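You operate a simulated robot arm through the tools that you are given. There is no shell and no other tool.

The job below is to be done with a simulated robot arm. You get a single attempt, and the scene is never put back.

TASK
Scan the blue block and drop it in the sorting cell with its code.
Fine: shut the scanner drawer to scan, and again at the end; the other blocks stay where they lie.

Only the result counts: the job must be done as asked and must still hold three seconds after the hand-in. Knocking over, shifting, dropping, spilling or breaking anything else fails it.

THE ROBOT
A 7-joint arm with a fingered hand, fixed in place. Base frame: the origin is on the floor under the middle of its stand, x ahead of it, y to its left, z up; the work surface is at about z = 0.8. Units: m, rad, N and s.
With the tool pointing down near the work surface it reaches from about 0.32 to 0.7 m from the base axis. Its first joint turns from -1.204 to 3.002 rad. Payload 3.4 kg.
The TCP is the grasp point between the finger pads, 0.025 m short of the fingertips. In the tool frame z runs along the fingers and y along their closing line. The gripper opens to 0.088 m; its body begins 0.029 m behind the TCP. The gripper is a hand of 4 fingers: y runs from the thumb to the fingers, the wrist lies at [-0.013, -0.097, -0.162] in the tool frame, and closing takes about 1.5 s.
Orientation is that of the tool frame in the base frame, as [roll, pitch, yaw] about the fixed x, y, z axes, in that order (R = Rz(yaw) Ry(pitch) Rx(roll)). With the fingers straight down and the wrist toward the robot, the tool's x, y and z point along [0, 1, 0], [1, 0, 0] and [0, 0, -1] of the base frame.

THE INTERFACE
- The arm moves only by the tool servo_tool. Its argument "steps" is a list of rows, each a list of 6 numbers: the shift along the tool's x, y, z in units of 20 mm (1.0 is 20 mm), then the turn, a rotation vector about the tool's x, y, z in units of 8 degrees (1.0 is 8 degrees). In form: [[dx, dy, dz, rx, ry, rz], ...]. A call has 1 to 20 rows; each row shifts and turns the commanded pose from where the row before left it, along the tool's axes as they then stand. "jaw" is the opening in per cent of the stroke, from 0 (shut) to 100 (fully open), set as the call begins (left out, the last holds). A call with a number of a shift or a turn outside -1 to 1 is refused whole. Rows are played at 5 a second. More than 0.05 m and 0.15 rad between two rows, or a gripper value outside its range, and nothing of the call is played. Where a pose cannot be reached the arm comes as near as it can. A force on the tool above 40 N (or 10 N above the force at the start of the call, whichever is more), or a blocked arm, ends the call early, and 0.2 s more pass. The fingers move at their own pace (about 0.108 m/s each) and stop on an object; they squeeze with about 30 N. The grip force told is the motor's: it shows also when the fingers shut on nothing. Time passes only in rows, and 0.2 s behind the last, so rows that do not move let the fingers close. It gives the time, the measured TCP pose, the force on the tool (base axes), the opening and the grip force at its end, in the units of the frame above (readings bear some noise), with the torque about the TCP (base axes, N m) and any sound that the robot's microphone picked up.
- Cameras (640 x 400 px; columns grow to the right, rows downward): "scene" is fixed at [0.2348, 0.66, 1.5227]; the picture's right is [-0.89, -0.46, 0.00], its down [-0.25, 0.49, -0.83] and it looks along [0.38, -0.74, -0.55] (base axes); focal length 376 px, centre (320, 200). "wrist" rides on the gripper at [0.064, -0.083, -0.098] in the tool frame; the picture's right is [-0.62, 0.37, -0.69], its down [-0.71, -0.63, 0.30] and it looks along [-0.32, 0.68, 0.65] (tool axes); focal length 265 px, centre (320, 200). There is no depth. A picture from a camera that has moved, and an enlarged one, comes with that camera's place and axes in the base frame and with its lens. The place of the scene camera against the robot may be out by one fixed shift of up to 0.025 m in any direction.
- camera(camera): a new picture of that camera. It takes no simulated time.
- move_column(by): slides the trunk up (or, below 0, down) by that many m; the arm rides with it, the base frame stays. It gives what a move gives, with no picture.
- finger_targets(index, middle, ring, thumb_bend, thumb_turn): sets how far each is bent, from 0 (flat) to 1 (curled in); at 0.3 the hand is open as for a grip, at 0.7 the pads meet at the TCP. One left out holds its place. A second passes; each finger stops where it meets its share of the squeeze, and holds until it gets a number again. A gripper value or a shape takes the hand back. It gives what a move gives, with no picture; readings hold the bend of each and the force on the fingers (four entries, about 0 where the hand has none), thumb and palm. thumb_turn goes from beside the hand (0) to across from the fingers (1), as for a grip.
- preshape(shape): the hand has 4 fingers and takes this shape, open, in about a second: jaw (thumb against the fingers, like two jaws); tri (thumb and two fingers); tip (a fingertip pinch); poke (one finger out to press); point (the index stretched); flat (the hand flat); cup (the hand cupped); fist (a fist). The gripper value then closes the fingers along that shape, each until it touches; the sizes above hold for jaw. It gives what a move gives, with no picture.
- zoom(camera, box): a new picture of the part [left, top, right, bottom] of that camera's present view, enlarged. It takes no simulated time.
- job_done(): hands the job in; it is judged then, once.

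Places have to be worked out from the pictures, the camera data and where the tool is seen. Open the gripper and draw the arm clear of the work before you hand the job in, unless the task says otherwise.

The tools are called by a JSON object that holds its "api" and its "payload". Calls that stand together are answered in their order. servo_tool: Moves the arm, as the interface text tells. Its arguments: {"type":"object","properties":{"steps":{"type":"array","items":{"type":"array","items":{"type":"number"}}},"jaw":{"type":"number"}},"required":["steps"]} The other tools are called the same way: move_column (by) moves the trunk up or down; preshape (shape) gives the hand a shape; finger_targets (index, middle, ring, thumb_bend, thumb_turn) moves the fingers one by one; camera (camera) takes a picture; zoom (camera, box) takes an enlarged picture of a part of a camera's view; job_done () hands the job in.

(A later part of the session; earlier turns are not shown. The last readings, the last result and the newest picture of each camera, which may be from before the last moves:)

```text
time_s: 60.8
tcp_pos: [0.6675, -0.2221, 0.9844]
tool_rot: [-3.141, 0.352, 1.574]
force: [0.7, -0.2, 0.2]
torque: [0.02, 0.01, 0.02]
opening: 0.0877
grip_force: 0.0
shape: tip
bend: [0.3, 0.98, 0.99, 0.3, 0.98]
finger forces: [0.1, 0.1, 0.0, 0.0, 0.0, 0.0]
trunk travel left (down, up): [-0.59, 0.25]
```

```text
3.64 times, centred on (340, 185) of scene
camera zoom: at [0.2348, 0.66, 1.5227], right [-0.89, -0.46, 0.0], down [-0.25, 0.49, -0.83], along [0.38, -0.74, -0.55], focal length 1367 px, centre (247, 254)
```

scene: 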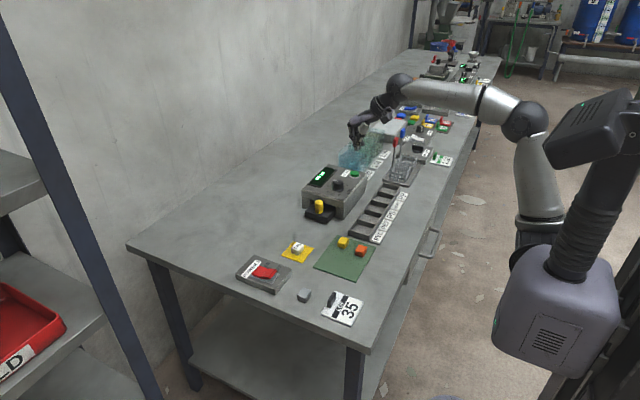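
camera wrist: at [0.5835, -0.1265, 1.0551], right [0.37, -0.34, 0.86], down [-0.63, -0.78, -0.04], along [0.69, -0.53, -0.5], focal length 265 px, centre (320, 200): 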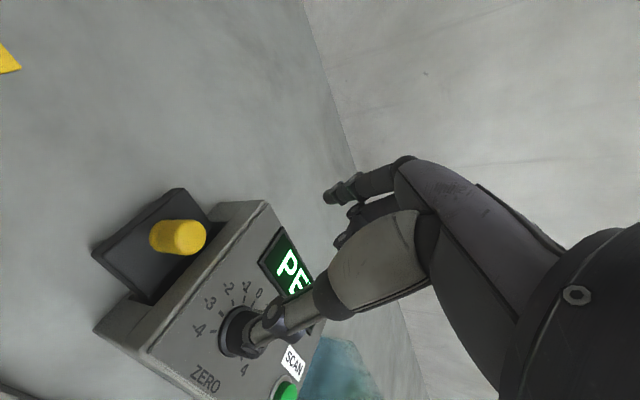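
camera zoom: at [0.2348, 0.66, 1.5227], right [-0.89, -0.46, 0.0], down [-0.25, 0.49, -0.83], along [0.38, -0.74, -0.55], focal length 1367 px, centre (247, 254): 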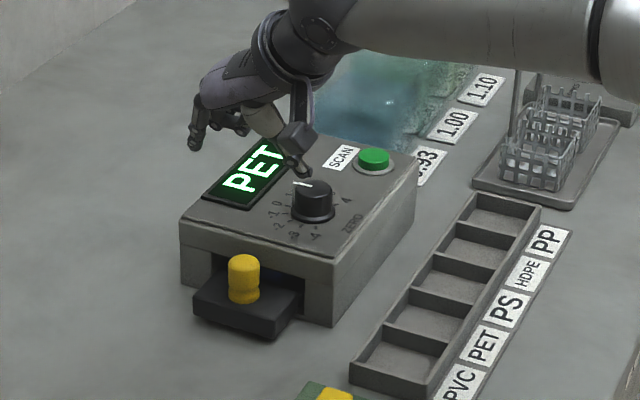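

The tilt works: the hand body now sits on the +y side. I add 8° more tilt and descend vertically to z ≈ 0.90 above the knob, then check.

{"api": "servo_tool", "payload": {"steps": [[0, 0, 0, 0, -1, 0], [0.41, 0.02, 0.74, 0, 0, 0], [0.41, 0.02, 0.74, 0, 0, 0], [0.41, 0.02, 0.74, 0, 0, 0], [0.41, 0.01, 0.74, 0, 0, 0], [0.41, 0, 0.74, 0, 0, 0], [0, 0, 0, 0, 0, 0], [0, 0, 0, 0, 0, 0]]}}

{"api": "camera", "payload": {"camera": "wrist"}}

{"api": "zoom", "payload": {"camera": "scene", "box": [280, 130, 400, 240]}}

```text
time_s: 62.6
tcp_pos: [0.669, -0.2205, 0.8986]
tool_rot: [3.139, 0.492, 1.574]
force: [-0.1, -0.7, -0.6]
torque: [-0.04, 0.02, 0.02]
opening: 0.0876
grip_force: 0.1
shape: tip
bend: [0.3, 0.98, 0.99, 0.3, 0.98]
finger forces: [0.0, 0.0, 0.0, 0.0, 0.0, 0.0]
trunk travel left (down, up): [-0.59, 0.25]
```

```text
taken
camera wrist: at [0.5859, -0.1172, 0.9554], right [0.37, -0.22, 0.9], down [-0.63, -0.78, 0.07], along [0.69, -0.59, -0.42], focal length 265 px, centre (320, 200)
```

wrist: 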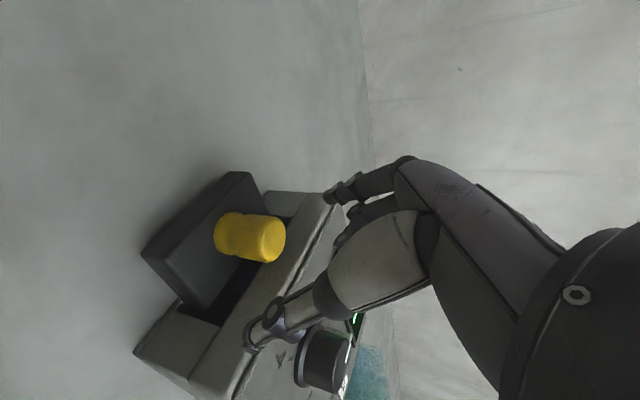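

```text
3.64 times, centred on (340, 185) of scene
camera zoom: at [0.2348, 0.66, 1.5227], right [-0.89, -0.46, 0.0], down [-0.25, 0.49, -0.83], along [0.38, -0.74, -0.55], focal length 1367 px, centre (247, 254)
```

zoom: 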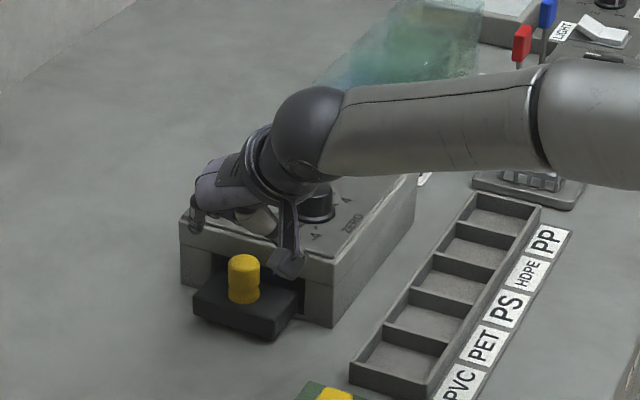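

The knob (≈(0.669, -0.222)) is between index and thumb in line. I descend the remaining 36 mm vertically and check the forces.

{"api": "servo_tool", "payload": {"steps": [[0.25, 0, 0.48, 0, 0, 0], [0.25, 0, 0.48, 0, 0, 0], [0.2, 0, 0.38, 0, 0, 0], [0.14, 0, 0.26, 0, 0, 0], [0, 0, 0, 0, 0, 0], [0, 0, 0, 0, 0, 0]]}}

{"api": "camera", "payload": {"camera": "wrist"}}

{"api": "zoom", "payload": {"camera": "scene", "box": [280, 130, 400, 240]}}

```text
time_s: 64.0
tcp_pos: [0.6692, -0.2203, 0.864]
tool_rot: [-3.14, 0.492, 1.575]
force: [0.3, -0.3, 0.0]
torque: [0.01, 0.01, 0.0]
opening: 0.0879
grip_force: 0.0
shape: tip
bend: [0.3, 0.98, 0.99, 0.3, 0.98]
finger forces: [0.0, 0.0, 0.1, 0.0, 0.0, 0.0]
trunk travel left (down, up): [-0.59, 0.25]
```

```text
taken
camera wrist: at [0.5849, -0.1175, 0.9211], right [0.37, -0.22, 0.9], down [-0.63, -0.78, 0.07], along [0.69, -0.59, -0.42], focal length 265 px, centre (320, 200)
```

wrist: 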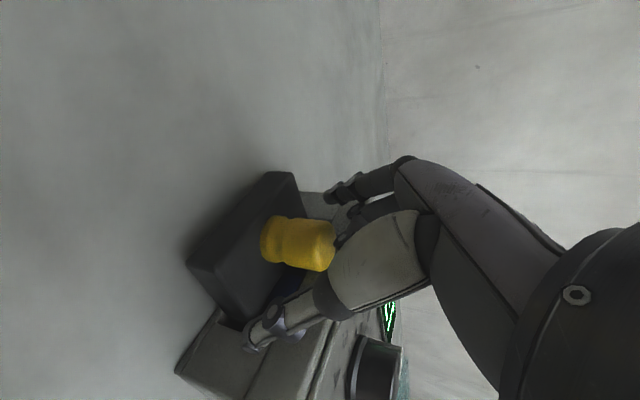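

```text
3.64 times, centred on (340, 185) of scene
camera zoom: at [0.2348, 0.66, 1.5227], right [-0.89, -0.46, 0.0], down [-0.25, 0.49, -0.83], along [0.38, -0.74, -0.55], focal length 1367 px, centre (247, 254)
```

zoom: 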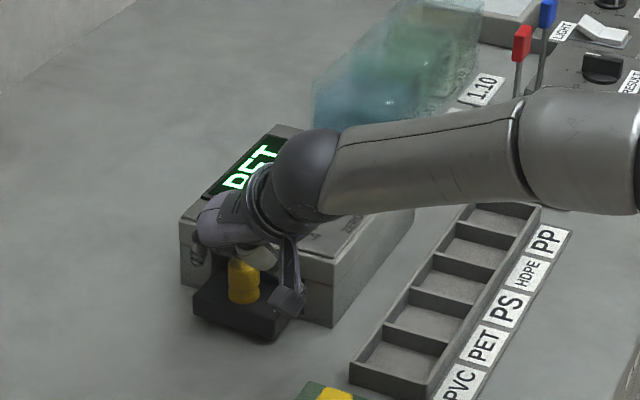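

No contact forces; the knob is between thumb and index. I close the pinch.

{"api": "servo_tool", "payload": {"steps": [[0, 0, 0, 0, 0, 0], [0, 0, 0, 0, 0, 0], [0, 0, 0, 0, 0, 0], [0, 0, 0, 0, 0, 0], [0, 0, 0, 0, 0, 0], [0, 0, 0, 0, 0, 0], [0, 0, 0, 0, 0, 0], [0, 0, 0, 0, 0, 0]], "jaw": 0}}

{"api": "camera", "payload": {"camera": "wrist"}}

```text
time_s: 65.8
tcp_pos: [0.6676, -0.2212, 0.8643]
tool_rot: [3.141, 0.491, 1.573]
force: [-1.1, -0.4, -1.5]
torque: [-0.03, 0.03, 0.03]
opening: 0.0196
grip_force: 30.1
shape: tip
bend: [0.73, 1.0, 1.0, 0.75, 1.0]
finger forces: [25.2, 0.0, 0.1, 0.0, 26.2, 0.0]
trunk travel left (down, up): [-0.59, 0.25]
```

```text
taken
camera wrist: at [0.5849, -0.1178, 0.921], right [0.37, -0.22, 0.9], down [-0.63, -0.78, 0.07], along [0.69, -0.59, -0.42], focal length 265 px, centre (320, 200)
```

wrist: 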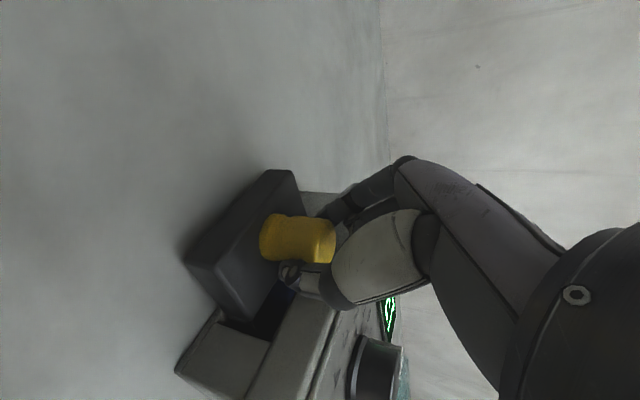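

Firm pinch (25 N / 26 N). I pull the drawer out along +y, about 85 mm.

{"api": "servo_tool", "payload": {"steps": [[0.26, 0, -0.14, 0, 0, 0], [0.44, 0, -0.236, 0, 0, 0], [0.44, 0, -0.236, 0, 0, 0], [0.44, 0, -0.236, 0, 0, 0], [0.44, 0, -0.236, 0, 0, 0], [0.44, 0, -0.236, 0, 0, 0], [0.44, 0, -0.236, 0, 0, 0], [0.44, 0, -0.236, 0, 0, 0], [0.4, 0, -0.214, 0, 0, 0], [0, 0, 0, 0, 0, 0]]}}

{"api": "camera", "payload": {"camera": "wrist"}}

{"api": "zoom", "payload": {"camera": "scene", "box": [280, 150, 400, 260]}}

```text
time_s: 68.0
tcp_pos: [0.6683, -0.1372, 0.8645]
tool_rot: [-3.139, 0.487, 1.57]
force: [3.3, 0.2, 0.4]
torque: [-0.01, -0.04, 0.04]
opening: 0.0197
grip_force: 30.5
shape: tip
bend: [0.73, 1.0, 1.0, 0.75, 1.0]
finger forces: [28.1, 0.0, 0.0, 0.1, 25.4, 0.0]
trunk travel left (down, up): [-0.59, 0.25]
```

```text
taken
camera wrist: at [0.5849, -0.0335, 0.9214], right [0.37, -0.22, 0.9], down [-0.63, -0.77, 0.07], along [0.68, -0.59, -0.43], focal length 265 px, centre (320, 200)
```

wrist: 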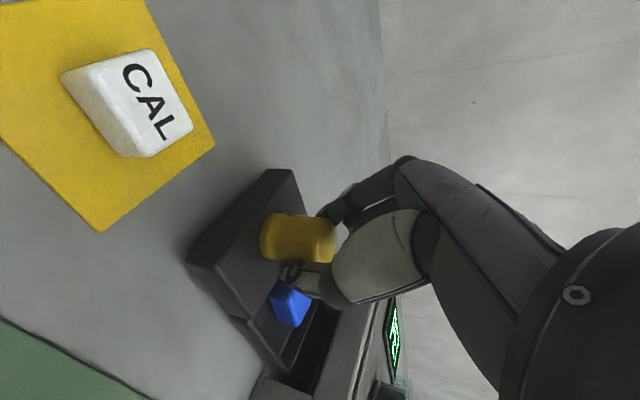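

```text
3.64 times, centred on (340, 205) of scene
camera zoom: at [0.2348, 0.66, 1.5227], right [-0.89, -0.46, 0.0], down [-0.25, 0.49, -0.83], along [0.38, -0.74, -0.55], focal length 1367 px, centre (247, 182)
```

zoom: 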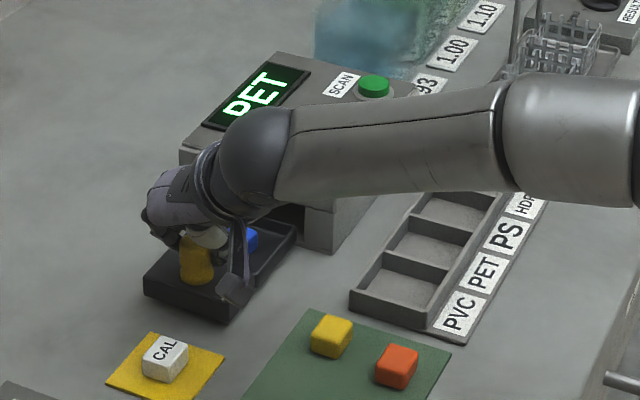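

The drawer is open with the blue block visible. I pull another 10 mm to restore the original opening and then release the knob.

{"api": "servo_tool", "payload": {"steps": [[0.22, 0, -0.118, 0, 0, 0], [0.22, 0, -0.118, 0, 0, 0], [0, 0, 0, 0, 0, 0]]}}

{"api": "servo_tool", "payload": {"steps": [[0, 0, 0, 0, 0, 0], [0, 0, 0, 0, 0, 0], [0, 0, 0, 0, 0, 0], [0, 0, 0, 0, 0, 0], [0, 0, 0, 0, 0, 0]], "jaw": 100}}

```text
time_s: 68.8
tcp_pos: [0.6675, -0.1285, 0.8636]
tool_rot: [-3.141, 0.489, 1.566]
force: [4.0, -0.1, 7.2]
torque: [-0.05, -0.14, 0.06]
opening: 0.0205
grip_force: 29.8
shape: tip
bend: [0.73, 1.0, 1.0, 0.76, 1.0]
finger forces: [29.4, 0.0, 0.1, 0.0, 25.2, 0.1]
trunk travel left (down, up): [-0.59, 0.25]
```

```text
time_s: 70.0
tcp_pos: [0.668, -0.128, 0.8645]
tool_rot: [-3.141, 0.482, 1.567]
force: [-0.1, 0.2, -1.1]
torque: [-0.02, -0.01, 0.0]
opening: 0.0877
grip_force: 0.1
shape: tip
bend: [0.3, 0.98, 0.99, 0.3, 0.98]
finger forces: [0.0, 0.0, 0.0, 0.0, 0.1, 0.0]
trunk travel left (down, up): [-0.59, 0.25]
```

Released. I rise vertically 0.1 m and take the tilt back out.

{"api": "servo_tool", "payload": {"steps": [[-0.23, 0, -0.44, 0, 0, 0], [-0.45, 0, -0.87, 0, 0, 0], [-0.45, 0, -0.87, 0, 0, 0], [-0.45, 0, -0.87, 0, 0, 0], [-0.45, 0, -0.87, 0, 0, 0], [-0.45, 0, -0.87, 0, 0, 0], [0, 0, 0, 0, 0.9, 0], [0, 0, 0, 0, 0.9, 0], [0, 0, 0, 0, 0.9, 0], [0, 0, 0, 0, 0.78, 0], [0, 0, 0, 0, 0, 0], [0, 0, 0, 0, 0, 0]]}}

{"api": "preshape", "payload": {"shape": "jaw"}}

{"api": "camera", "payload": {"camera": "wrist"}}

{"api": "zoom", "payload": {"camera": "scene", "box": [280, 150, 400, 260]}}

```text
time_s: 72.6
tcp_pos: [0.6687, -0.1239, 0.9712]
tool_rot: [-3.141, 0.005, 1.575]
force: [0.3, 0.4, 0.3]
torque: [-0.02, 0.01, 0.01]
opening: 0.0876
grip_force: 0.1
shape: tip
bend: [0.3, 0.98, 0.99, 0.3, 0.98]
finger forces: [0.1, 0.1, 0.0, 0.0, 0.0, 0.1]
trunk travel left (down, up): [-0.59, 0.25]
```

```text
time_s: 73.5
tcp_pos: [0.6692, -0.1251, 0.9717]
tool_rot: [3.141, 0.005, 1.575]
force: [-0.4, 1.5, 0.1]
torque: [-0.02, 0.01, 0.0]
opening: 0.0876
grip_force: 0.1
shape: jaw
bend: [0.3, 0.3, 0.3, 0.3, 0.98]
finger forces: [0.1, 0.1, 0.1, 0.0, 0.0, 0.1]
trunk travel left (down, up): [-0.59, 0.25]
```

```text
taken
camera wrist: at [0.5847, -0.0589, 1.07], right [0.37, -0.61, 0.7], down [-0.63, -0.72, -0.3], along [0.69, -0.33, -0.65], focal length 265 px, centre (320, 200)
```

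wrist: 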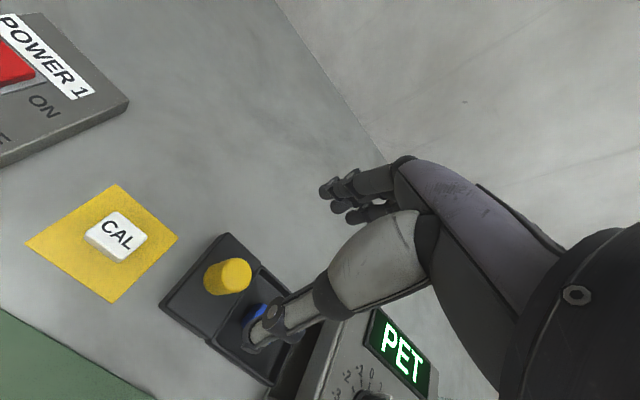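

```text
3.64 times, centred on (340, 205) of scene
camera zoom: at [0.2348, 0.66, 1.5227], right [-0.89, -0.46, 0.0], down [-0.25, 0.49, -0.83], along [0.38, -0.74, -0.55], focal length 1367 px, centre (247, 182)
```

zoom: 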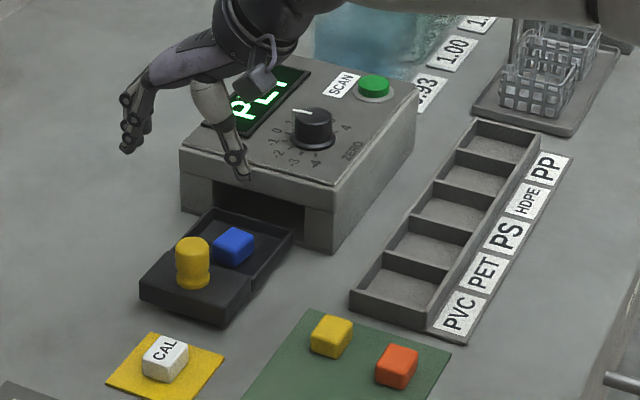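

The drawer is open and the blue block sits in the tray. I move back over it at (0.667, -0.187) with the "tri" shape (ring finger out of the way) and look.

{"api": "preshape", "payload": {"shape": "tri"}}

{"api": "servo_tool", "payload": {"steps": [[-0.8, 0, 0.4, 0, 0, 0], [-0.8, 0, 0.4, 0, 0, 0], [-0.8, 0, 0.4, 0, 0, 0], [-0.7, 0, 0.4, 0, 0, 0], [0, 0, 0.2, 0, 0, 0], [0, 0, 0, 0, 0, 0], [0, 0, 0, 0, 0, 0]], "jaw": 55}}

{"api": "camera", "payload": {"camera": "wrist"}}

{"api": "zoom", "payload": {"camera": "wrist", "box": [120, 160, 380, 330]}}

```text
time_s: 74.4
tcp_pos: [0.6681, -0.1232, 0.9715]
tool_rot: [3.141, 0.007, 1.575]
force: [-0.1, 0.4, 0.0]
torque: [-0.04, -0.01, 0.01]
opening: 0.0878
grip_force: 0.1
shape: tri
bend: [0.3, 0.3, 0.99, 0.3, 0.98]
finger forces: [0.0, 0.0, 0.0, 0.1, 0.0, 0.1]
trunk travel left (down, up): [-0.59, 0.25]
```

```text
time_s: 76.0
tcp_pos: [0.6687, -0.1848, 0.9354]
tool_rot: [3.141, 0.007, 1.574]
force: [-0.9, 0.2, 0.6]
torque: [-0.01, 0.0, -0.03]
opening: 0.0487
grip_force: 0.1
shape: tri
bend: [0.74, 0.42, 0.99, 0.67, 1.0]
finger forces: [0.0, 0.0, 0.0, 0.0, 0.0, 0.0]
trunk travel left (down, up): [-0.59, 0.25]
```

```text
taken
camera wrist: at [0.5848, -0.1205, 1.0346], right [0.37, -0.61, 0.7], down [-0.63, -0.72, -0.3], along [0.68, -0.33, -0.65], focal length 265 px, centre (320, 200)
```

wrist: 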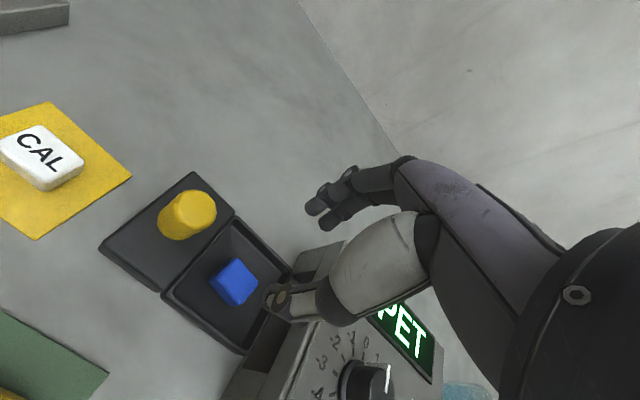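

```text
2.35 times, centred on (250, 245) of wrist
camera zoom: at [0.5848, -0.1205, 1.0346], right [0.37, -0.61, 0.7], down [-0.63, -0.72, -0.3], along [0.68, -0.33, -0.65], focal length 624 px, centre (485, 94)
```

zoom: 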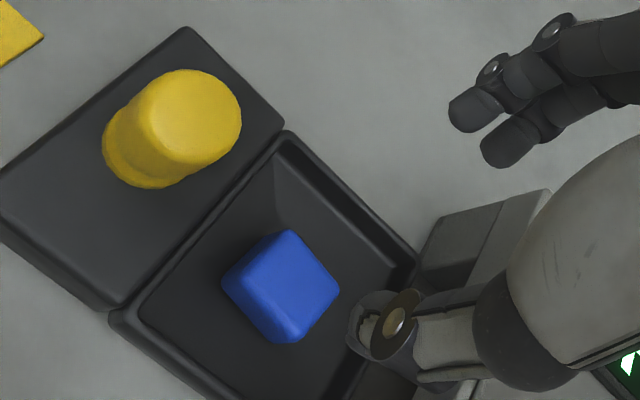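

Block relative to TCP: about 4 mm nearer in x and 9 mm in -y, so at (0.6645, -0.194). The tray leaves only ~20 mm each side of it, so I narrow the fingers to about 38 mm opening, align, and go down to z ≈ 0.88 first.

{"api": "servo_tool", "payload": {"steps": [[-0.2, -0.21, 0.5, 0, -0.05, 0], [0, 0, 0.7, 0, 0, 0], [0, 0, 0.7, 0, 0, 0], [0, 0, 0.7, 0, 0, 0], [0, 0, 0.15, 0, 0, 0], [0, 0, 0, 0, 0, 0], [0, 0, 0, 0, 0, 0]], "jaw": 44}}

{"api": "camera", "payload": {"camera": "wrist"}}

{"api": "zoom", "payload": {"camera": "wrist", "box": [200, 160, 400, 350]}}

{"api": "zoom", "payload": {"camera": "scene", "box": [290, 170, 370, 240]}}

```text
time_s: 77.6
tcp_pos: [0.6654, -0.1894, 0.8796]
tool_rot: [3.141, 0.012, 1.574]
force: [0.6, 0.0, 0.4]
torque: [0.0, 0.01, 0.01]
opening: 0.0392
grip_force: 0.1
shape: tri
bend: [0.74, 0.47, 0.99, 0.71, 1.0]
finger forces: [0.1, 0.1, 0.0, 0.0, 0.0, 0.0]
trunk travel left (down, up): [-0.59, 0.25]
```

```text
taken
camera wrist: at [0.5808, -0.1239, 0.9775], right [0.37, -0.61, 0.7], down [-0.63, -0.72, -0.3], along [0.69, -0.33, -0.65], focal length 265 px, centre (320, 200)
```

wrist: 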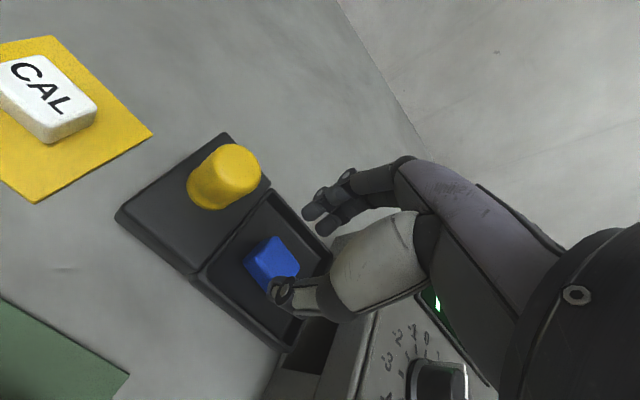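

```text
2.11 times, centred on (300, 255) of wrist
camera zoom: at [0.5808, -0.1239, 0.9775], right [0.37, -0.61, 0.7], down [-0.63, -0.72, -0.3], along [0.69, -0.33, -0.65], focal length 559 px, centre (362, 84)
```

zoom: 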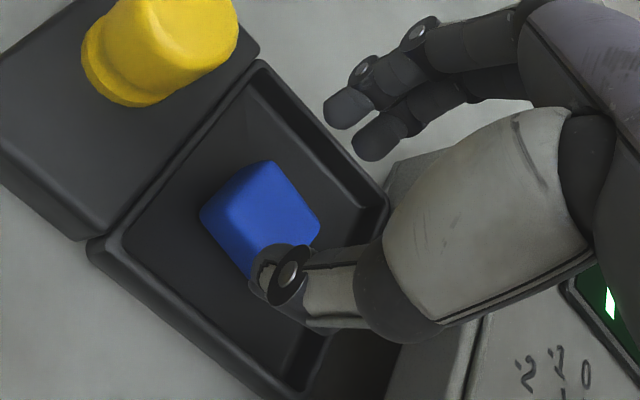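

```text
5.71 times, centred on (330, 205) of scene
camera zoom: at [0.2348, 0.66, 1.5227], right [-0.89, -0.46, 0.0], down [-0.25, 0.49, -0.83], along [0.38, -0.74, -0.55], focal length 2149 px, centre (263, 171)
```

zoom: 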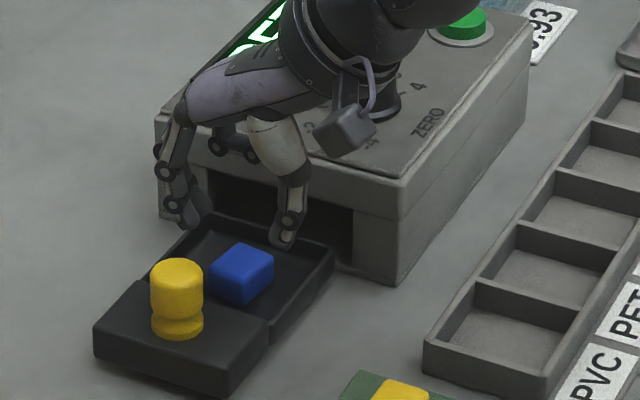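

The block is at (0.664, -0.195); fingers and thumb straddle it. I shift 3 mm in -y, level the tool, and descend carefully to TCP z ≈ 0.847.

{"api": "servo_tool", "payload": {"steps": [[-0.15, -0.05, 0, 0, 0.086, 0], [0, 0, 0.4, 0, 0, 0], [0, 0, 0.4, 0, 0, 0], [0, 0, 0.4, 0, 0, 0], [0, 0, 0.4, 0, 0, 0], [0, 0, 0, 0, 0, 0]]}}

{"api": "zoom", "payload": {"camera": "wrist", "box": [200, 160, 400, 350]}}

{"api": "zoom", "payload": {"camera": "scene", "box": [290, 170, 370, 240]}}

```text
time_s: 79.0
tcp_pos: [0.663, -0.1941, 0.8487]
tool_rot: [3.141, 0.001, 1.574]
force: [0.2, 0.2, 0.2]
torque: [0.03, -0.02, 0.03]
opening: 0.039
grip_force: 0.1
shape: tri
bend: [0.74, 0.47, 0.99, 0.71, 1.0]
finger forces: [0.0, 0.0, 0.0, 0.0, 0.0, 0.0]
trunk travel left (down, up): [-0.59, 0.25]
```

```text
2.11 times, centred on (300, 255) of wrist
camera zoom: at [0.5796, -0.1301, 0.947], right [0.37, -0.62, 0.69], down [-0.63, -0.72, -0.3], along [0.68, -0.32, -0.65], focal length 559 px, centre (362, 84)
```

zoom: 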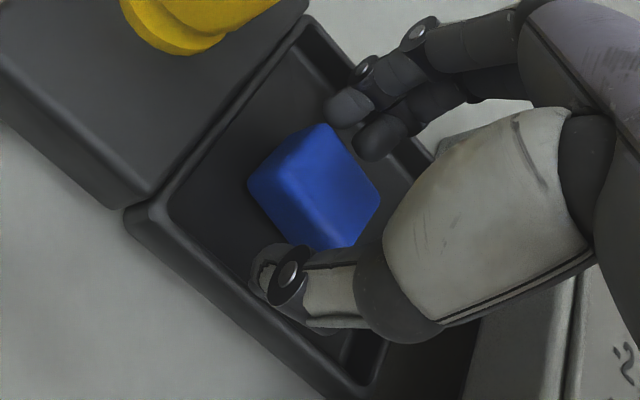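

```text
5.71 times, centred on (330, 205) of scene
camera zoom: at [0.2348, 0.66, 1.5227], right [-0.89, -0.46, 0.0], down [-0.25, 0.49, -0.83], along [0.38, -0.74, -0.55], focal length 2149 px, centre (263, 171)
```

zoom: 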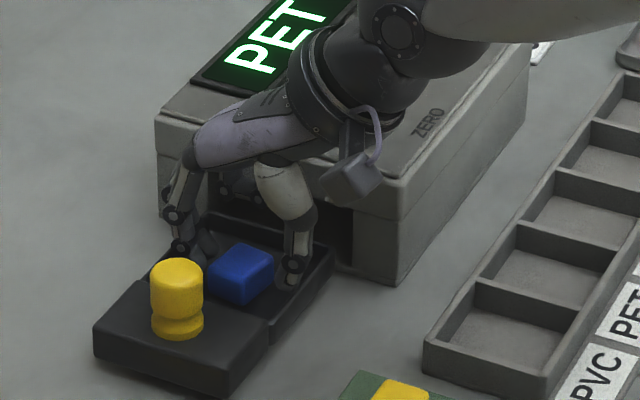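

No contact and the block sits between thumb and fingers inside the tray. I go 3 mm lower and close.

{"api": "servo_tool", "payload": {"steps": [[0, 0, 0.15, 0, 0, 0], [0, 0, 0, 0, 0, 0]]}}

{"api": "servo_tool", "payload": {"steps": [[0, 0, 0, 0, 0, 0], [0, 0, 0, 0, 0, 0], [0, 0, 0, 0, 0, 0], [0, 0, 0, 0, 0, 0], [0, 0, 0, 0, 0, 0], [0, 0, 0, 0, 0, 0], [0, 0, 0, 0, 0, 0]], "jaw": 0}}

{"api": "zoom", "payload": {"camera": "wrist", "box": [200, 160, 400, 350]}}

{"api": "zoom", "payload": {"camera": "scene", "box": [290, 170, 370, 240]}}

```text
time_s: 79.6
tcp_pos: [0.6636, -0.194, 0.8452]
tool_rot: [-3.142, -0.001, 1.574]
force: [1.3, -0.3, 1.6]
torque: [0.01, 0.02, -0.03]
opening: 0.0383
grip_force: 0.1
shape: tri
bend: [0.74, 0.47, 0.99, 0.72, 1.0]
finger forces: [0.0, 0.0, 0.0, 0.0, 1.2, 0.0]
trunk travel left (down, up): [-0.59, 0.25]
```

```text
time_s: 81.2
tcp_pos: [0.6628, -0.193, 0.8459]
tool_rot: [3.141, 0.0, 1.573]
force: [0.0, 0.4, -0.6]
torque: [0.01, -0.03, -0.02]
opening: 0.0206
grip_force: 30.3
shape: tri
bend: [0.72, 0.66, 1.0, 0.73, 1.0]
finger forces: [13.8, 13.3, 0.1, 0.0, 26.8, 0.0]
trunk travel left (down, up): [-0.59, 0.25]
```

```text
2.11 times, centred on (300, 255) of wrist
camera zoom: at [0.5798, -0.1296, 0.9442], right [0.37, -0.62, 0.69], down [-0.63, -0.72, -0.3], along [0.68, -0.32, -0.65], focal length 559 px, centre (362, 84)
```

zoom: 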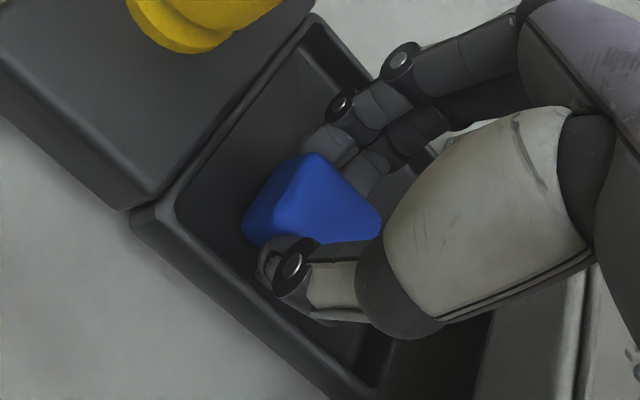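

```text
5.71 times, centred on (330, 205) of scene
camera zoom: at [0.2348, 0.66, 1.5227], right [-0.89, -0.46, 0.0], down [-0.25, 0.49, -0.83], along [0.38, -0.74, -0.55], focal length 2149 px, centre (263, 171)
```

zoom: 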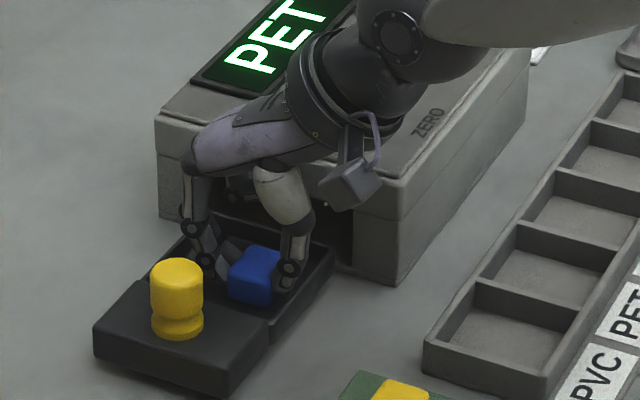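

A balanced grip (14/13/27 N). I lift straight up to z ≈ 0.965 and check that the block comes along.

{"api": "servo_tool", "payload": {"steps": [[0, 0, -0.4, 0, 0, 0], [0, 0, -0.7, 0, 0, 0], [0, 0, -1, 0, 0, 0], [0, 0, -1, 0, 0, 0], [0, 0, -1, 0, 0, 0], [0, 0, -1, 0, 0, 0], [0, 0, -0.9, 0, 0, 0], [0, 0, 0, 0, 0, 0]]}}

{"api": "camera", "payload": {"camera": "wrist"}}

{"api": "zoom", "payload": {"camera": "scene", "box": [280, 130, 400, 240]}}

```text
time_s: 83.0
tcp_pos: [0.6635, -0.1939, 0.9672]
tool_rot: [-3.14, 0.0, 1.576]
force: [-0.1, -0.2, 0.9]
torque: [-0.04, -0.02, -0.01]
opening: 0.0206
grip_force: 29.8
shape: tri
bend: [0.72, 0.66, 1.0, 0.73, 1.0]
finger forces: [13.9, 13.2, 0.0, 0.0, 27.0, 0.1]
trunk travel left (down, up): [-0.59, 0.25]
```

```text
taken
camera wrist: at [0.5791, -0.1299, 1.0655], right [0.37, -0.62, 0.69], down [-0.63, -0.72, -0.3], along [0.68, -0.32, -0.65], focal length 265 px, centre (320, 200)
```

wrist: 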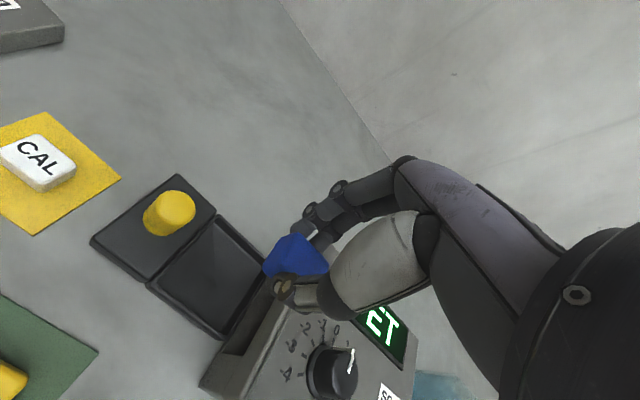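

```text
3.64 times, centred on (340, 185) of scene
camera zoom: at [0.2348, 0.66, 1.5227], right [-0.89, -0.46, 0.0], down [-0.25, 0.49, -0.83], along [0.38, -0.74, -0.55], focal length 1367 px, centre (247, 254)
```

zoom: 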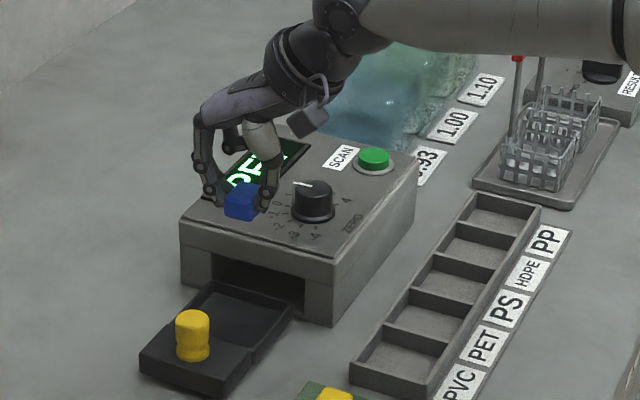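

The block is held and the tray is empty. I move over toward the PET cell, estimated around (0.51, -0.282), at the same height.

{"api": "servo_tool", "payload": {"steps": [[-0.3, -0.8, 0, 0, 0, 0], [-0.4, -0.9, 0, 0, 0, 0], [-0.5, -0.9, 0, 0, 0, 0], [-0.5, -0.9, 0, 0, 0, 0], [-0.5, -0.9, 0, 0, 0, 0], [-0.5, -0.9, 0, 0, 0, 0], [-0.5, -0.9, 0, 0, 0, 0], [-0.5, -0.9, 0, 0, 0, 0], [-0.5, -0.55, 0, 0, 0, 0], [-0.2, 0, 0, 0, 0, 0], [0, 0, 0, 0, 0, 0], [0, 0, 0, 0, 0, 0]]}}

{"api": "camera", "payload": {"camera": "wrist"}}

{"api": "zoom", "payload": {"camera": "scene", "box": [320, 130, 440, 250]}}

```text
time_s: 85.6
tcp_pos: [0.5119, -0.2821, 0.9661]
tool_rot: [-3.141, -0.001, 1.573]
force: [-0.9, 0.0, -0.2]
torque: [0.01, 0.03, 0.04]
opening: 0.0208
grip_force: 30.3
shape: tri
bend: [0.72, 0.66, 1.0, 0.73, 1.0]
finger forces: [13.8, 13.1, 0.0, 0.0, 27.0, 0.0]
trunk travel left (down, up): [-0.59, 0.25]
```

```text
taken
camera wrist: at [0.4278, -0.2182, 1.0646], right [0.37, -0.62, 0.69], down [-0.63, -0.72, -0.3], along [0.69, -0.32, -0.65], focal length 265 px, centre (320, 200)
```

wrist: 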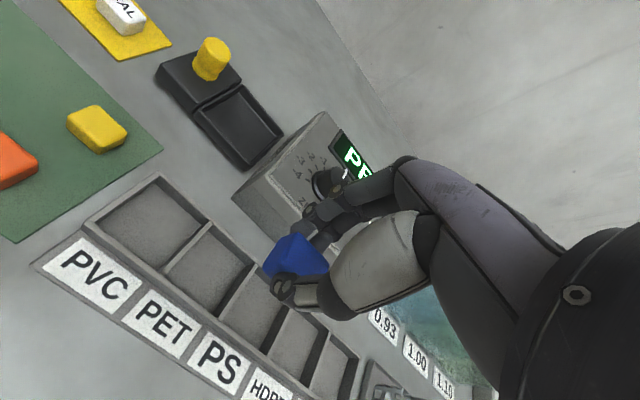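

```text
3.33 times, centred on (380, 190) of scene
camera zoom: at [0.2348, 0.66, 1.5227], right [-0.89, -0.46, 0.0], down [-0.25, 0.49, -0.83], along [0.38, -0.74, -0.55], focal length 1253 px, centre (120, 233)
```

zoom: 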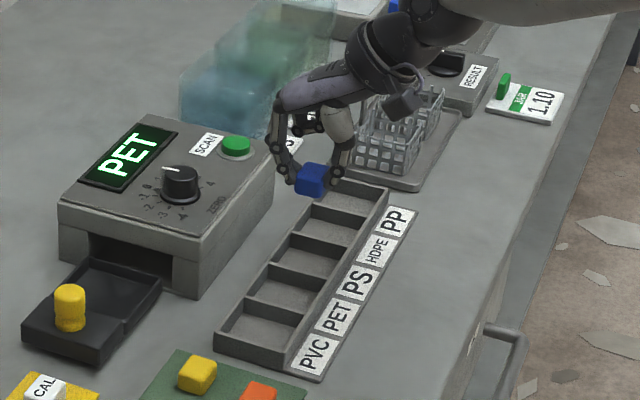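

The hand is over the cell row. I zoom to see the PET cell's edges relative to the TCP's projection (about pixel (207, 275)).

{"api": "zoom", "payload": {"camera": "wrist", "box": [80, 160, 320, 340]}}

```text
2.22 times, centred on (200, 250) of wrist
camera zoom: at [0.4278, -0.2182, 1.0646], right [0.37, -0.62, 0.69], down [-0.63, -0.72, -0.3], along [0.69, -0.32, -0.65], focal length 590 px, centre (587, 89)
```

zoom: 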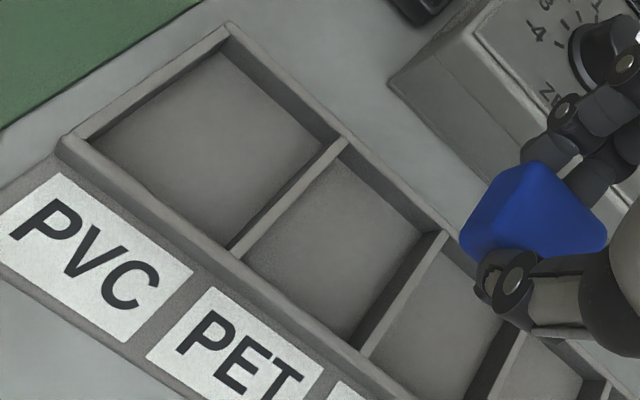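

PET cell spans x 0.490–0.545, y -0.251 to -0.310 (centre (0.517, -0.281)). The held block is about 5 mm nearer than the TCP, so I shift +9 mm in x and descend to TCP z ≈ 0.857, fingertips just above the rim.

{"api": "servo_tool", "payload": {"steps": [[0, 0.25, 0.6, 0, 0, 0], [0, 0.2, 0.9, 0, 0, 0], [0, 0, 0.9, 0, 0, 0], [0, 0, 0.9, 0, 0, 0], [0, 0, 0.9, 0, 0, 0], [0, 0, 0.7, 0, 0, 0], [0, 0, 0.5, 0, 0, 0], [0, 0, 0, 0, 0, 0]]}}

{"api": "camera", "payload": {"camera": "wrist"}}

{"api": "zoom", "payload": {"camera": "scene", "box": [320, 150, 440, 250]}}

```text
time_s: 87.4
tcp_pos: [0.5205, -0.2829, 0.8585]
tool_rot: [3.141, 0.0, 1.574]
force: [1.1, -0.4, -0.3]
torque: [0.01, 0.0, 0.02]
opening: 0.0206
grip_force: 29.7
shape: tri
bend: [0.72, 0.66, 1.0, 0.73, 1.0]
finger forces: [13.8, 13.3, 0.1, 0.0, 27.0, 0.0]
trunk travel left (down, up): [-0.59, 0.25]
```

```text
taken
camera wrist: at [0.4357, -0.2184, 0.957], right [0.37, -0.62, 0.69], down [-0.63, -0.72, -0.3], along [0.69, -0.32, -0.65], focal length 265 px, centre (320, 200)
```

wrist: 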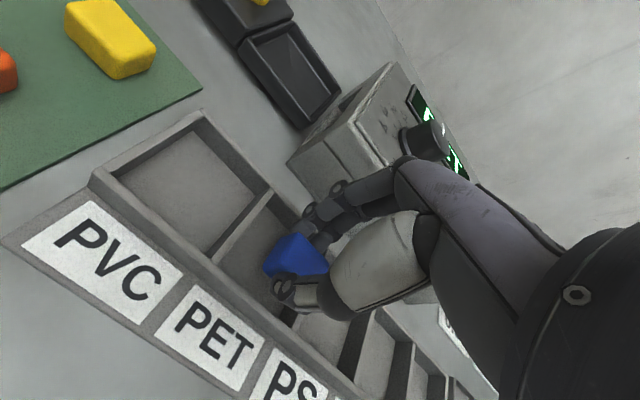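

```text
4.00 times, centred on (380, 200) of scene
camera zoom: at [0.2348, 0.66, 1.5227], right [-0.89, -0.46, 0.0], down [-0.25, 0.49, -0.83], along [0.38, -0.74, -0.55], focal length 1504 px, centre (80, 200)
```

zoom: 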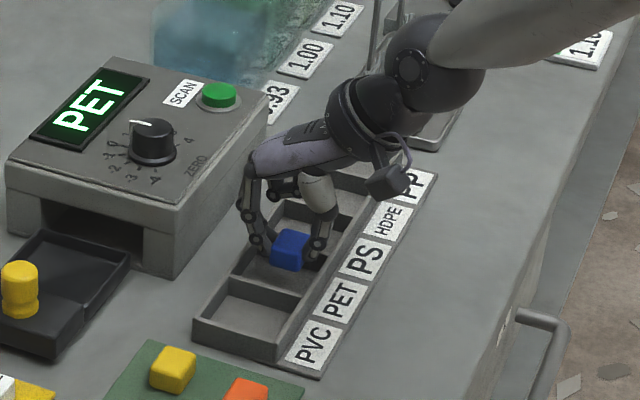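

The block hangs right over the PET cell with fingertips above the rim. I release it by opening part-way.

{"api": "servo_tool", "payload": {"steps": [[0, 0, 0, 0, 0, 0], [0, 0, 0, 0, 0, 0], [0, 0, 0, 0, 0, 0], [0, 0, 0, 0, 0, 0]], "jaw": 60}}

{"api": "zoom", "payload": {"camera": "wrist", "box": [180, 150, 400, 350]}}

{"api": "zoom", "payload": {"camera": "scene", "box": [320, 150, 440, 250]}}

```text
time_s: 88.4
tcp_pos: [0.5193, -0.2827, 0.8591]
tool_rot: [3.141, -0.001, 1.575]
force: [0.5, -0.1, 0.5]
torque: [0.0, 0.02, -0.03]
opening: 0.0523
grip_force: 0.0
shape: tri
bend: [0.74, 0.41, 0.99, 0.65, 1.0]
finger forces: [0.0, 0.0, 0.0, 0.0, 0.0, 0.0]
trunk travel left (down, up): [-0.59, 0.25]
```

```text
2.00 times, centred on (290, 250) of wrist
camera zoom: at [0.4357, -0.2185, 0.9571], right [0.37, -0.62, 0.69], down [-0.63, -0.72, -0.3], along [0.69, -0.32, -0.65], focal length 531 px, centre (380, 100)
```

zoom: 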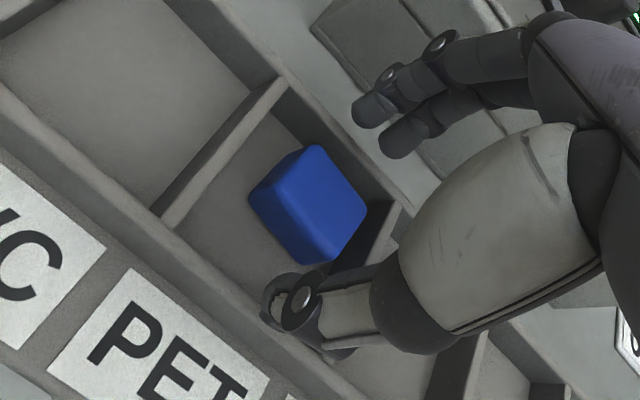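

```text
4.00 times, centred on (380, 200) of scene
camera zoom: at [0.2348, 0.66, 1.5227], right [-0.89, -0.46, 0.0], down [-0.25, 0.49, -0.83], along [0.38, -0.74, -0.55], focal length 1504 px, centre (80, 200)
```

zoom: 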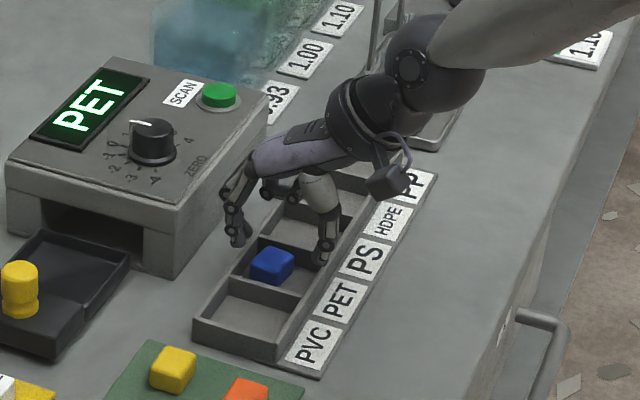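

Blue sits in the PET cell. I rise, then go around to the front of the drawer: closed fingers at knob height (tips ~0.843, above the CAL block) will push the knob.

{"api": "servo_tool", "payload": {"steps": [[0, 0, -0.5, 0, 0, 0], [0, 0, -1, 0, 0, 0], [0, 0, -1, 0, 0, 0], [0, 0, -1, 0, 0, 0], [0, 0, -1, 0, 0, 0], [0, 0, -1, 0, 0, 0], [0.9, 0.6, 0, 0, 0, 0], [0.95, 0.6, 0, 0, 0, 0], [0.95, 0.6, 0, 0, 0, 0], [0.95, 0.6, 0, 0, 0, 0], [0.95, 0.6, 0, 0, 0, 0], [0.95, 0.6, 0, 0, 0, 0], [0.95, 0.6, 0, 0, 0, 0], [0.95, 0.6, 0, 0, 0, 0], [0.95, 0.6, 0, 0, 0, 0], [0.95, 0.6, 0, 0, 0, 0], [0.95, 0.6, 0, 0, 0, 0], [0.7, 0.45, 0, 0, 0, 0], [0, 0, 0, 0, 0, 0], [0, 0, 0, 0, 0, 0]]}}

{"api": "preshape", "payload": {"shape": "jaw"}}

{"api": "servo_tool", "payload": {"steps": [[0, 0, 0, 0, 0, 0], [0, 0, 0, 0, 0, 0], [0, 0, 0, 0, 0, 0], [0, 0, 0, 0, 0, 0], [0, 0, 0, 0, 0, 0], [0, 0, 0, 0, 0, 0], [0, 0, 0, 0, 0, 0]], "jaw": 0}}

{"api": "camera", "payload": {"camera": "wrist"}}

{"api": "camera", "payload": {"camera": "scene"}}

```text
time_s: 92.6
tcp_pos: [0.6607, -0.059, 0.9657]
tool_rot: [3.142, 0.003, 1.576]
force: [0.4, 0.1, 0.6]
torque: [0.02, 0.02, 0.01]
opening: 0.0523
grip_force: 0.1
shape: tri
bend: [0.74, 0.41, 0.99, 0.65, 1.0]
finger forces: [0.0, 0.1, 0.0, 0.1, 0.0, 0.0]
trunk travel left (down, up): [-0.59, 0.25]
```

```text
time_s: 93.5
tcp_pos: [0.661, -0.059, 0.9672]
tool_rot: [3.141, 0.0, 1.575]
force: [-0.2, -0.7, 0.1]
torque: [-0.01, 0.02, -0.03]
opening: 0.0881
grip_force: 0.0
shape: jaw
bend: [0.3, 0.3, 0.3, 0.3, 0.98]
finger forces: [0.1, 0.0, 0.0, 0.0, 0.0, 0.0]
trunk travel left (down, up): [-0.59, 0.25]
```

```text
time_s: 95.1
tcp_pos: [0.6602, -0.0598, 0.9668]
tool_rot: [3.141, 0.0, 1.575]
force: [0.0, 0.1, 0.1]
torque: [0.01, 0.03, 0.03]
opening: 0.0
grip_force: 29.9
shape: jaw
bend: [0.7, 0.7, 0.7, 0.41, 1.0]
finger forces: [0.1, 0.1, 0.1, 0.1, 0.0, 0.2]
trunk travel left (down, up): [-0.59, 0.25]
```

```text
taken
camera wrist: at [0.5765, 0.0051, 1.0656], right [0.37, -0.62, 0.69], down [-0.63, -0.72, -0.3], along [0.69, -0.32, -0.65], focal length 265 px, centre (320, 200)
```

wrist: 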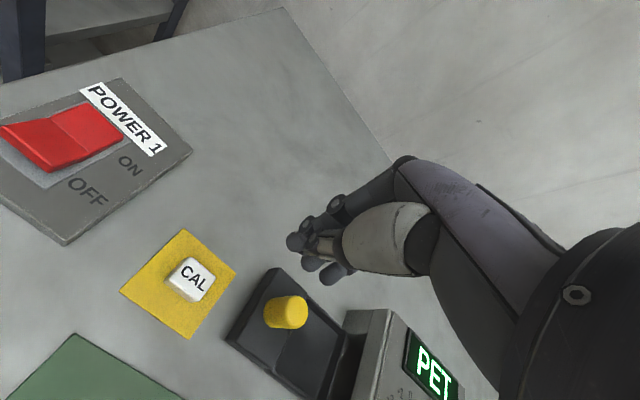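

```text
taken
```

scene: 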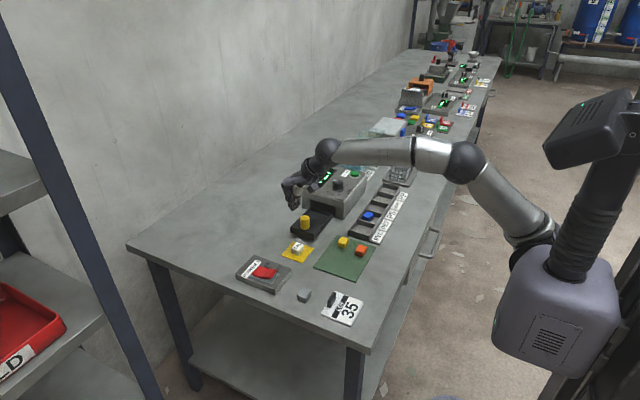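

The knob is at (0.667, -0.125). I shift 10 mm in +y for clearance and lower to z ≈ 0.885 first, checking clearance to CAL.

{"api": "servo_tool", "payload": {"steps": [[0.5, 0.1, 0.5, 0, 0, 0], [0, 0, 0.9, 0, 0, 0], [0, 0, 0.9, 0, 0, 0], [0, 0, 0.9, 0, 0, 0], [0, 0, 0.9, 0, 0, 0], [0, 0, 0, 0, 0, 0]]}}

{"api": "camera", "payload": {"camera": "wrist"}}

{"api": "zoom", "payload": {"camera": "scene", "box": [260, 160, 380, 270]}}

```text
time_s: 96.5
tcp_pos: [0.6608, -0.0492, 0.8859]
tool_rot: [3.141, 0.0, 1.575]
force: [-0.2, 0.8, -0.6]
torque: [-0.01, 0.02, -0.02]
opening: 0.0001
grip_force: 30.4
shape: jaw
bend: [0.7, 0.7, 0.7, 0.41, 1.0]
finger forces: [0.1, 0.0, 0.0, 0.0, 0.1, 0.1]
trunk travel left (down, up): [-0.59, 0.25]
```

```text
taken
camera wrist: at [0.5768, 0.0148, 0.9835], right [0.37, -0.62, 0.69], down [-0.63, -0.72, -0.3], along [0.69, -0.32, -0.65], focal length 265 px, centre (320, 200)
```

wrist: 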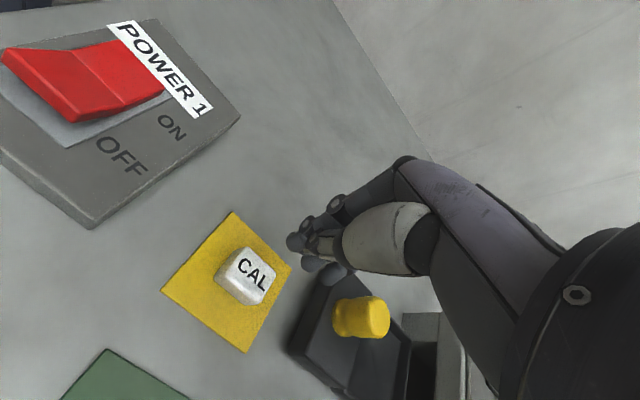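

```text
3.64 times, centred on (320, 215) of scene
camera zoom: at [0.2348, 0.66, 1.5227], right [-0.89, -0.46, 0.0], down [-0.25, 0.49, -0.83], along [0.38, -0.74, -0.55], focal length 1367 px, centre (320, 146)
```

zoom: 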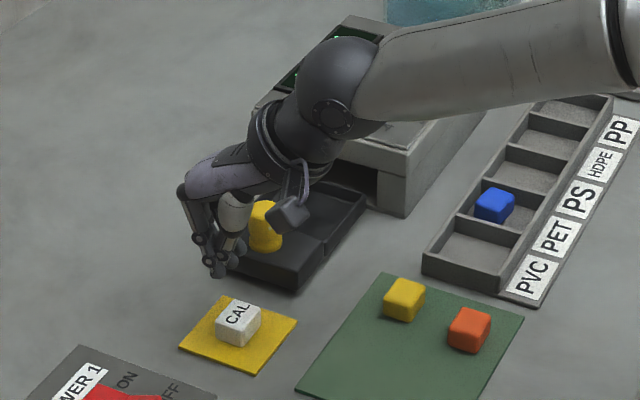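

Clear of CAL. I lower the last 18 mm so the fingertips meet the knob's upper part, then push in -y.

{"api": "servo_tool", "payload": {"steps": [[0, 0, 0.5, 0, 0, 0], [0, 0, 0.4, 0, 0, 0], [-0.3, 0, 0, 0, 0, 0], [-0.3, 0, 0, 0, 0, 0], [-0.3, 0, 0, 0, 0, 0], [-0.3, 0, 0, 0, 0, 0], [-0.4, 0, 0, 0, 0, 0], [-0.4, 0, 0, 0, 0, 0], [-0.4, 0, 0, 0, 0, 0], [-0.4, 0, 0, 0, 0, 0], [-0.4, 0, 0, 0, 0, 0], [-0.4, 0, 0, 0, 0, 0], [0, 0, 0, 0, 0, 0]]}}

{"api": "camera", "payload": {"camera": "wrist"}}

{"api": "zoom", "payload": {"camera": "scene", "box": [260, 160, 380, 270]}}

```text
time_s: 99.3
tcp_pos: [0.6615, -0.121, 0.8674]
tool_rot: [3.141, 0.003, 1.575]
force: [0.3, -0.5, 0.3]
torque: [0.01, -0.03, -0.02]
opening: 0.0
grip_force: 30.5
shape: jaw
bend: [0.7, 0.7, 0.7, 0.41, 1.0]
finger forces: [0.0, 0.0, 0.0, 0.1, 0.1, 0.1]
trunk travel left (down, up): [-0.59, 0.25]
```

```text
taken
camera wrist: at [0.5783, -0.0572, 0.9661], right [0.37, -0.62, 0.69], down [-0.63, -0.72, -0.3], along [0.68, -0.32, -0.65], focal length 265 px, centre (320, 200)
```

wrist: 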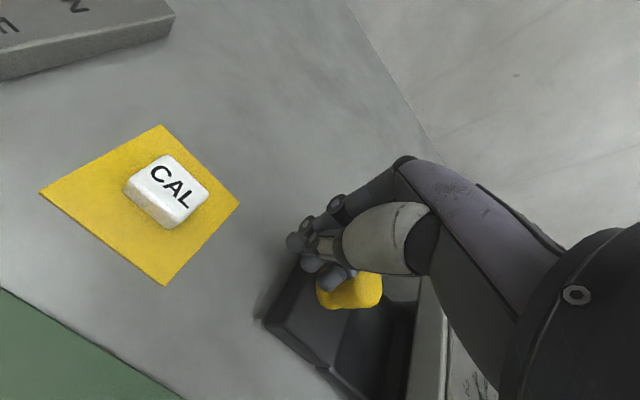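

```text
3.64 times, centred on (320, 215) of scene
camera zoom: at [0.2348, 0.66, 1.5227], right [-0.89, -0.46, 0.0], down [-0.25, 0.49, -0.83], along [0.38, -0.74, -0.55], focal length 1367 px, centre (320, 146)
```

zoom: 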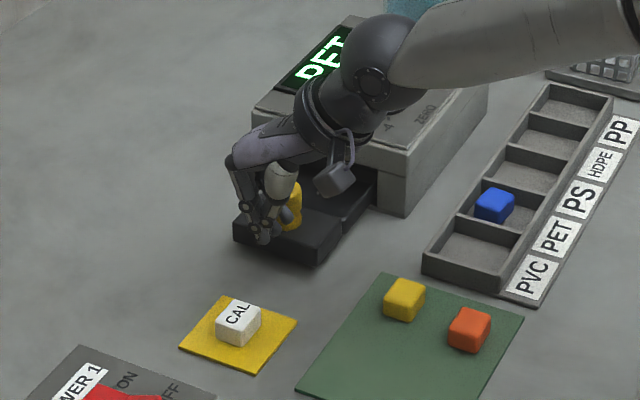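

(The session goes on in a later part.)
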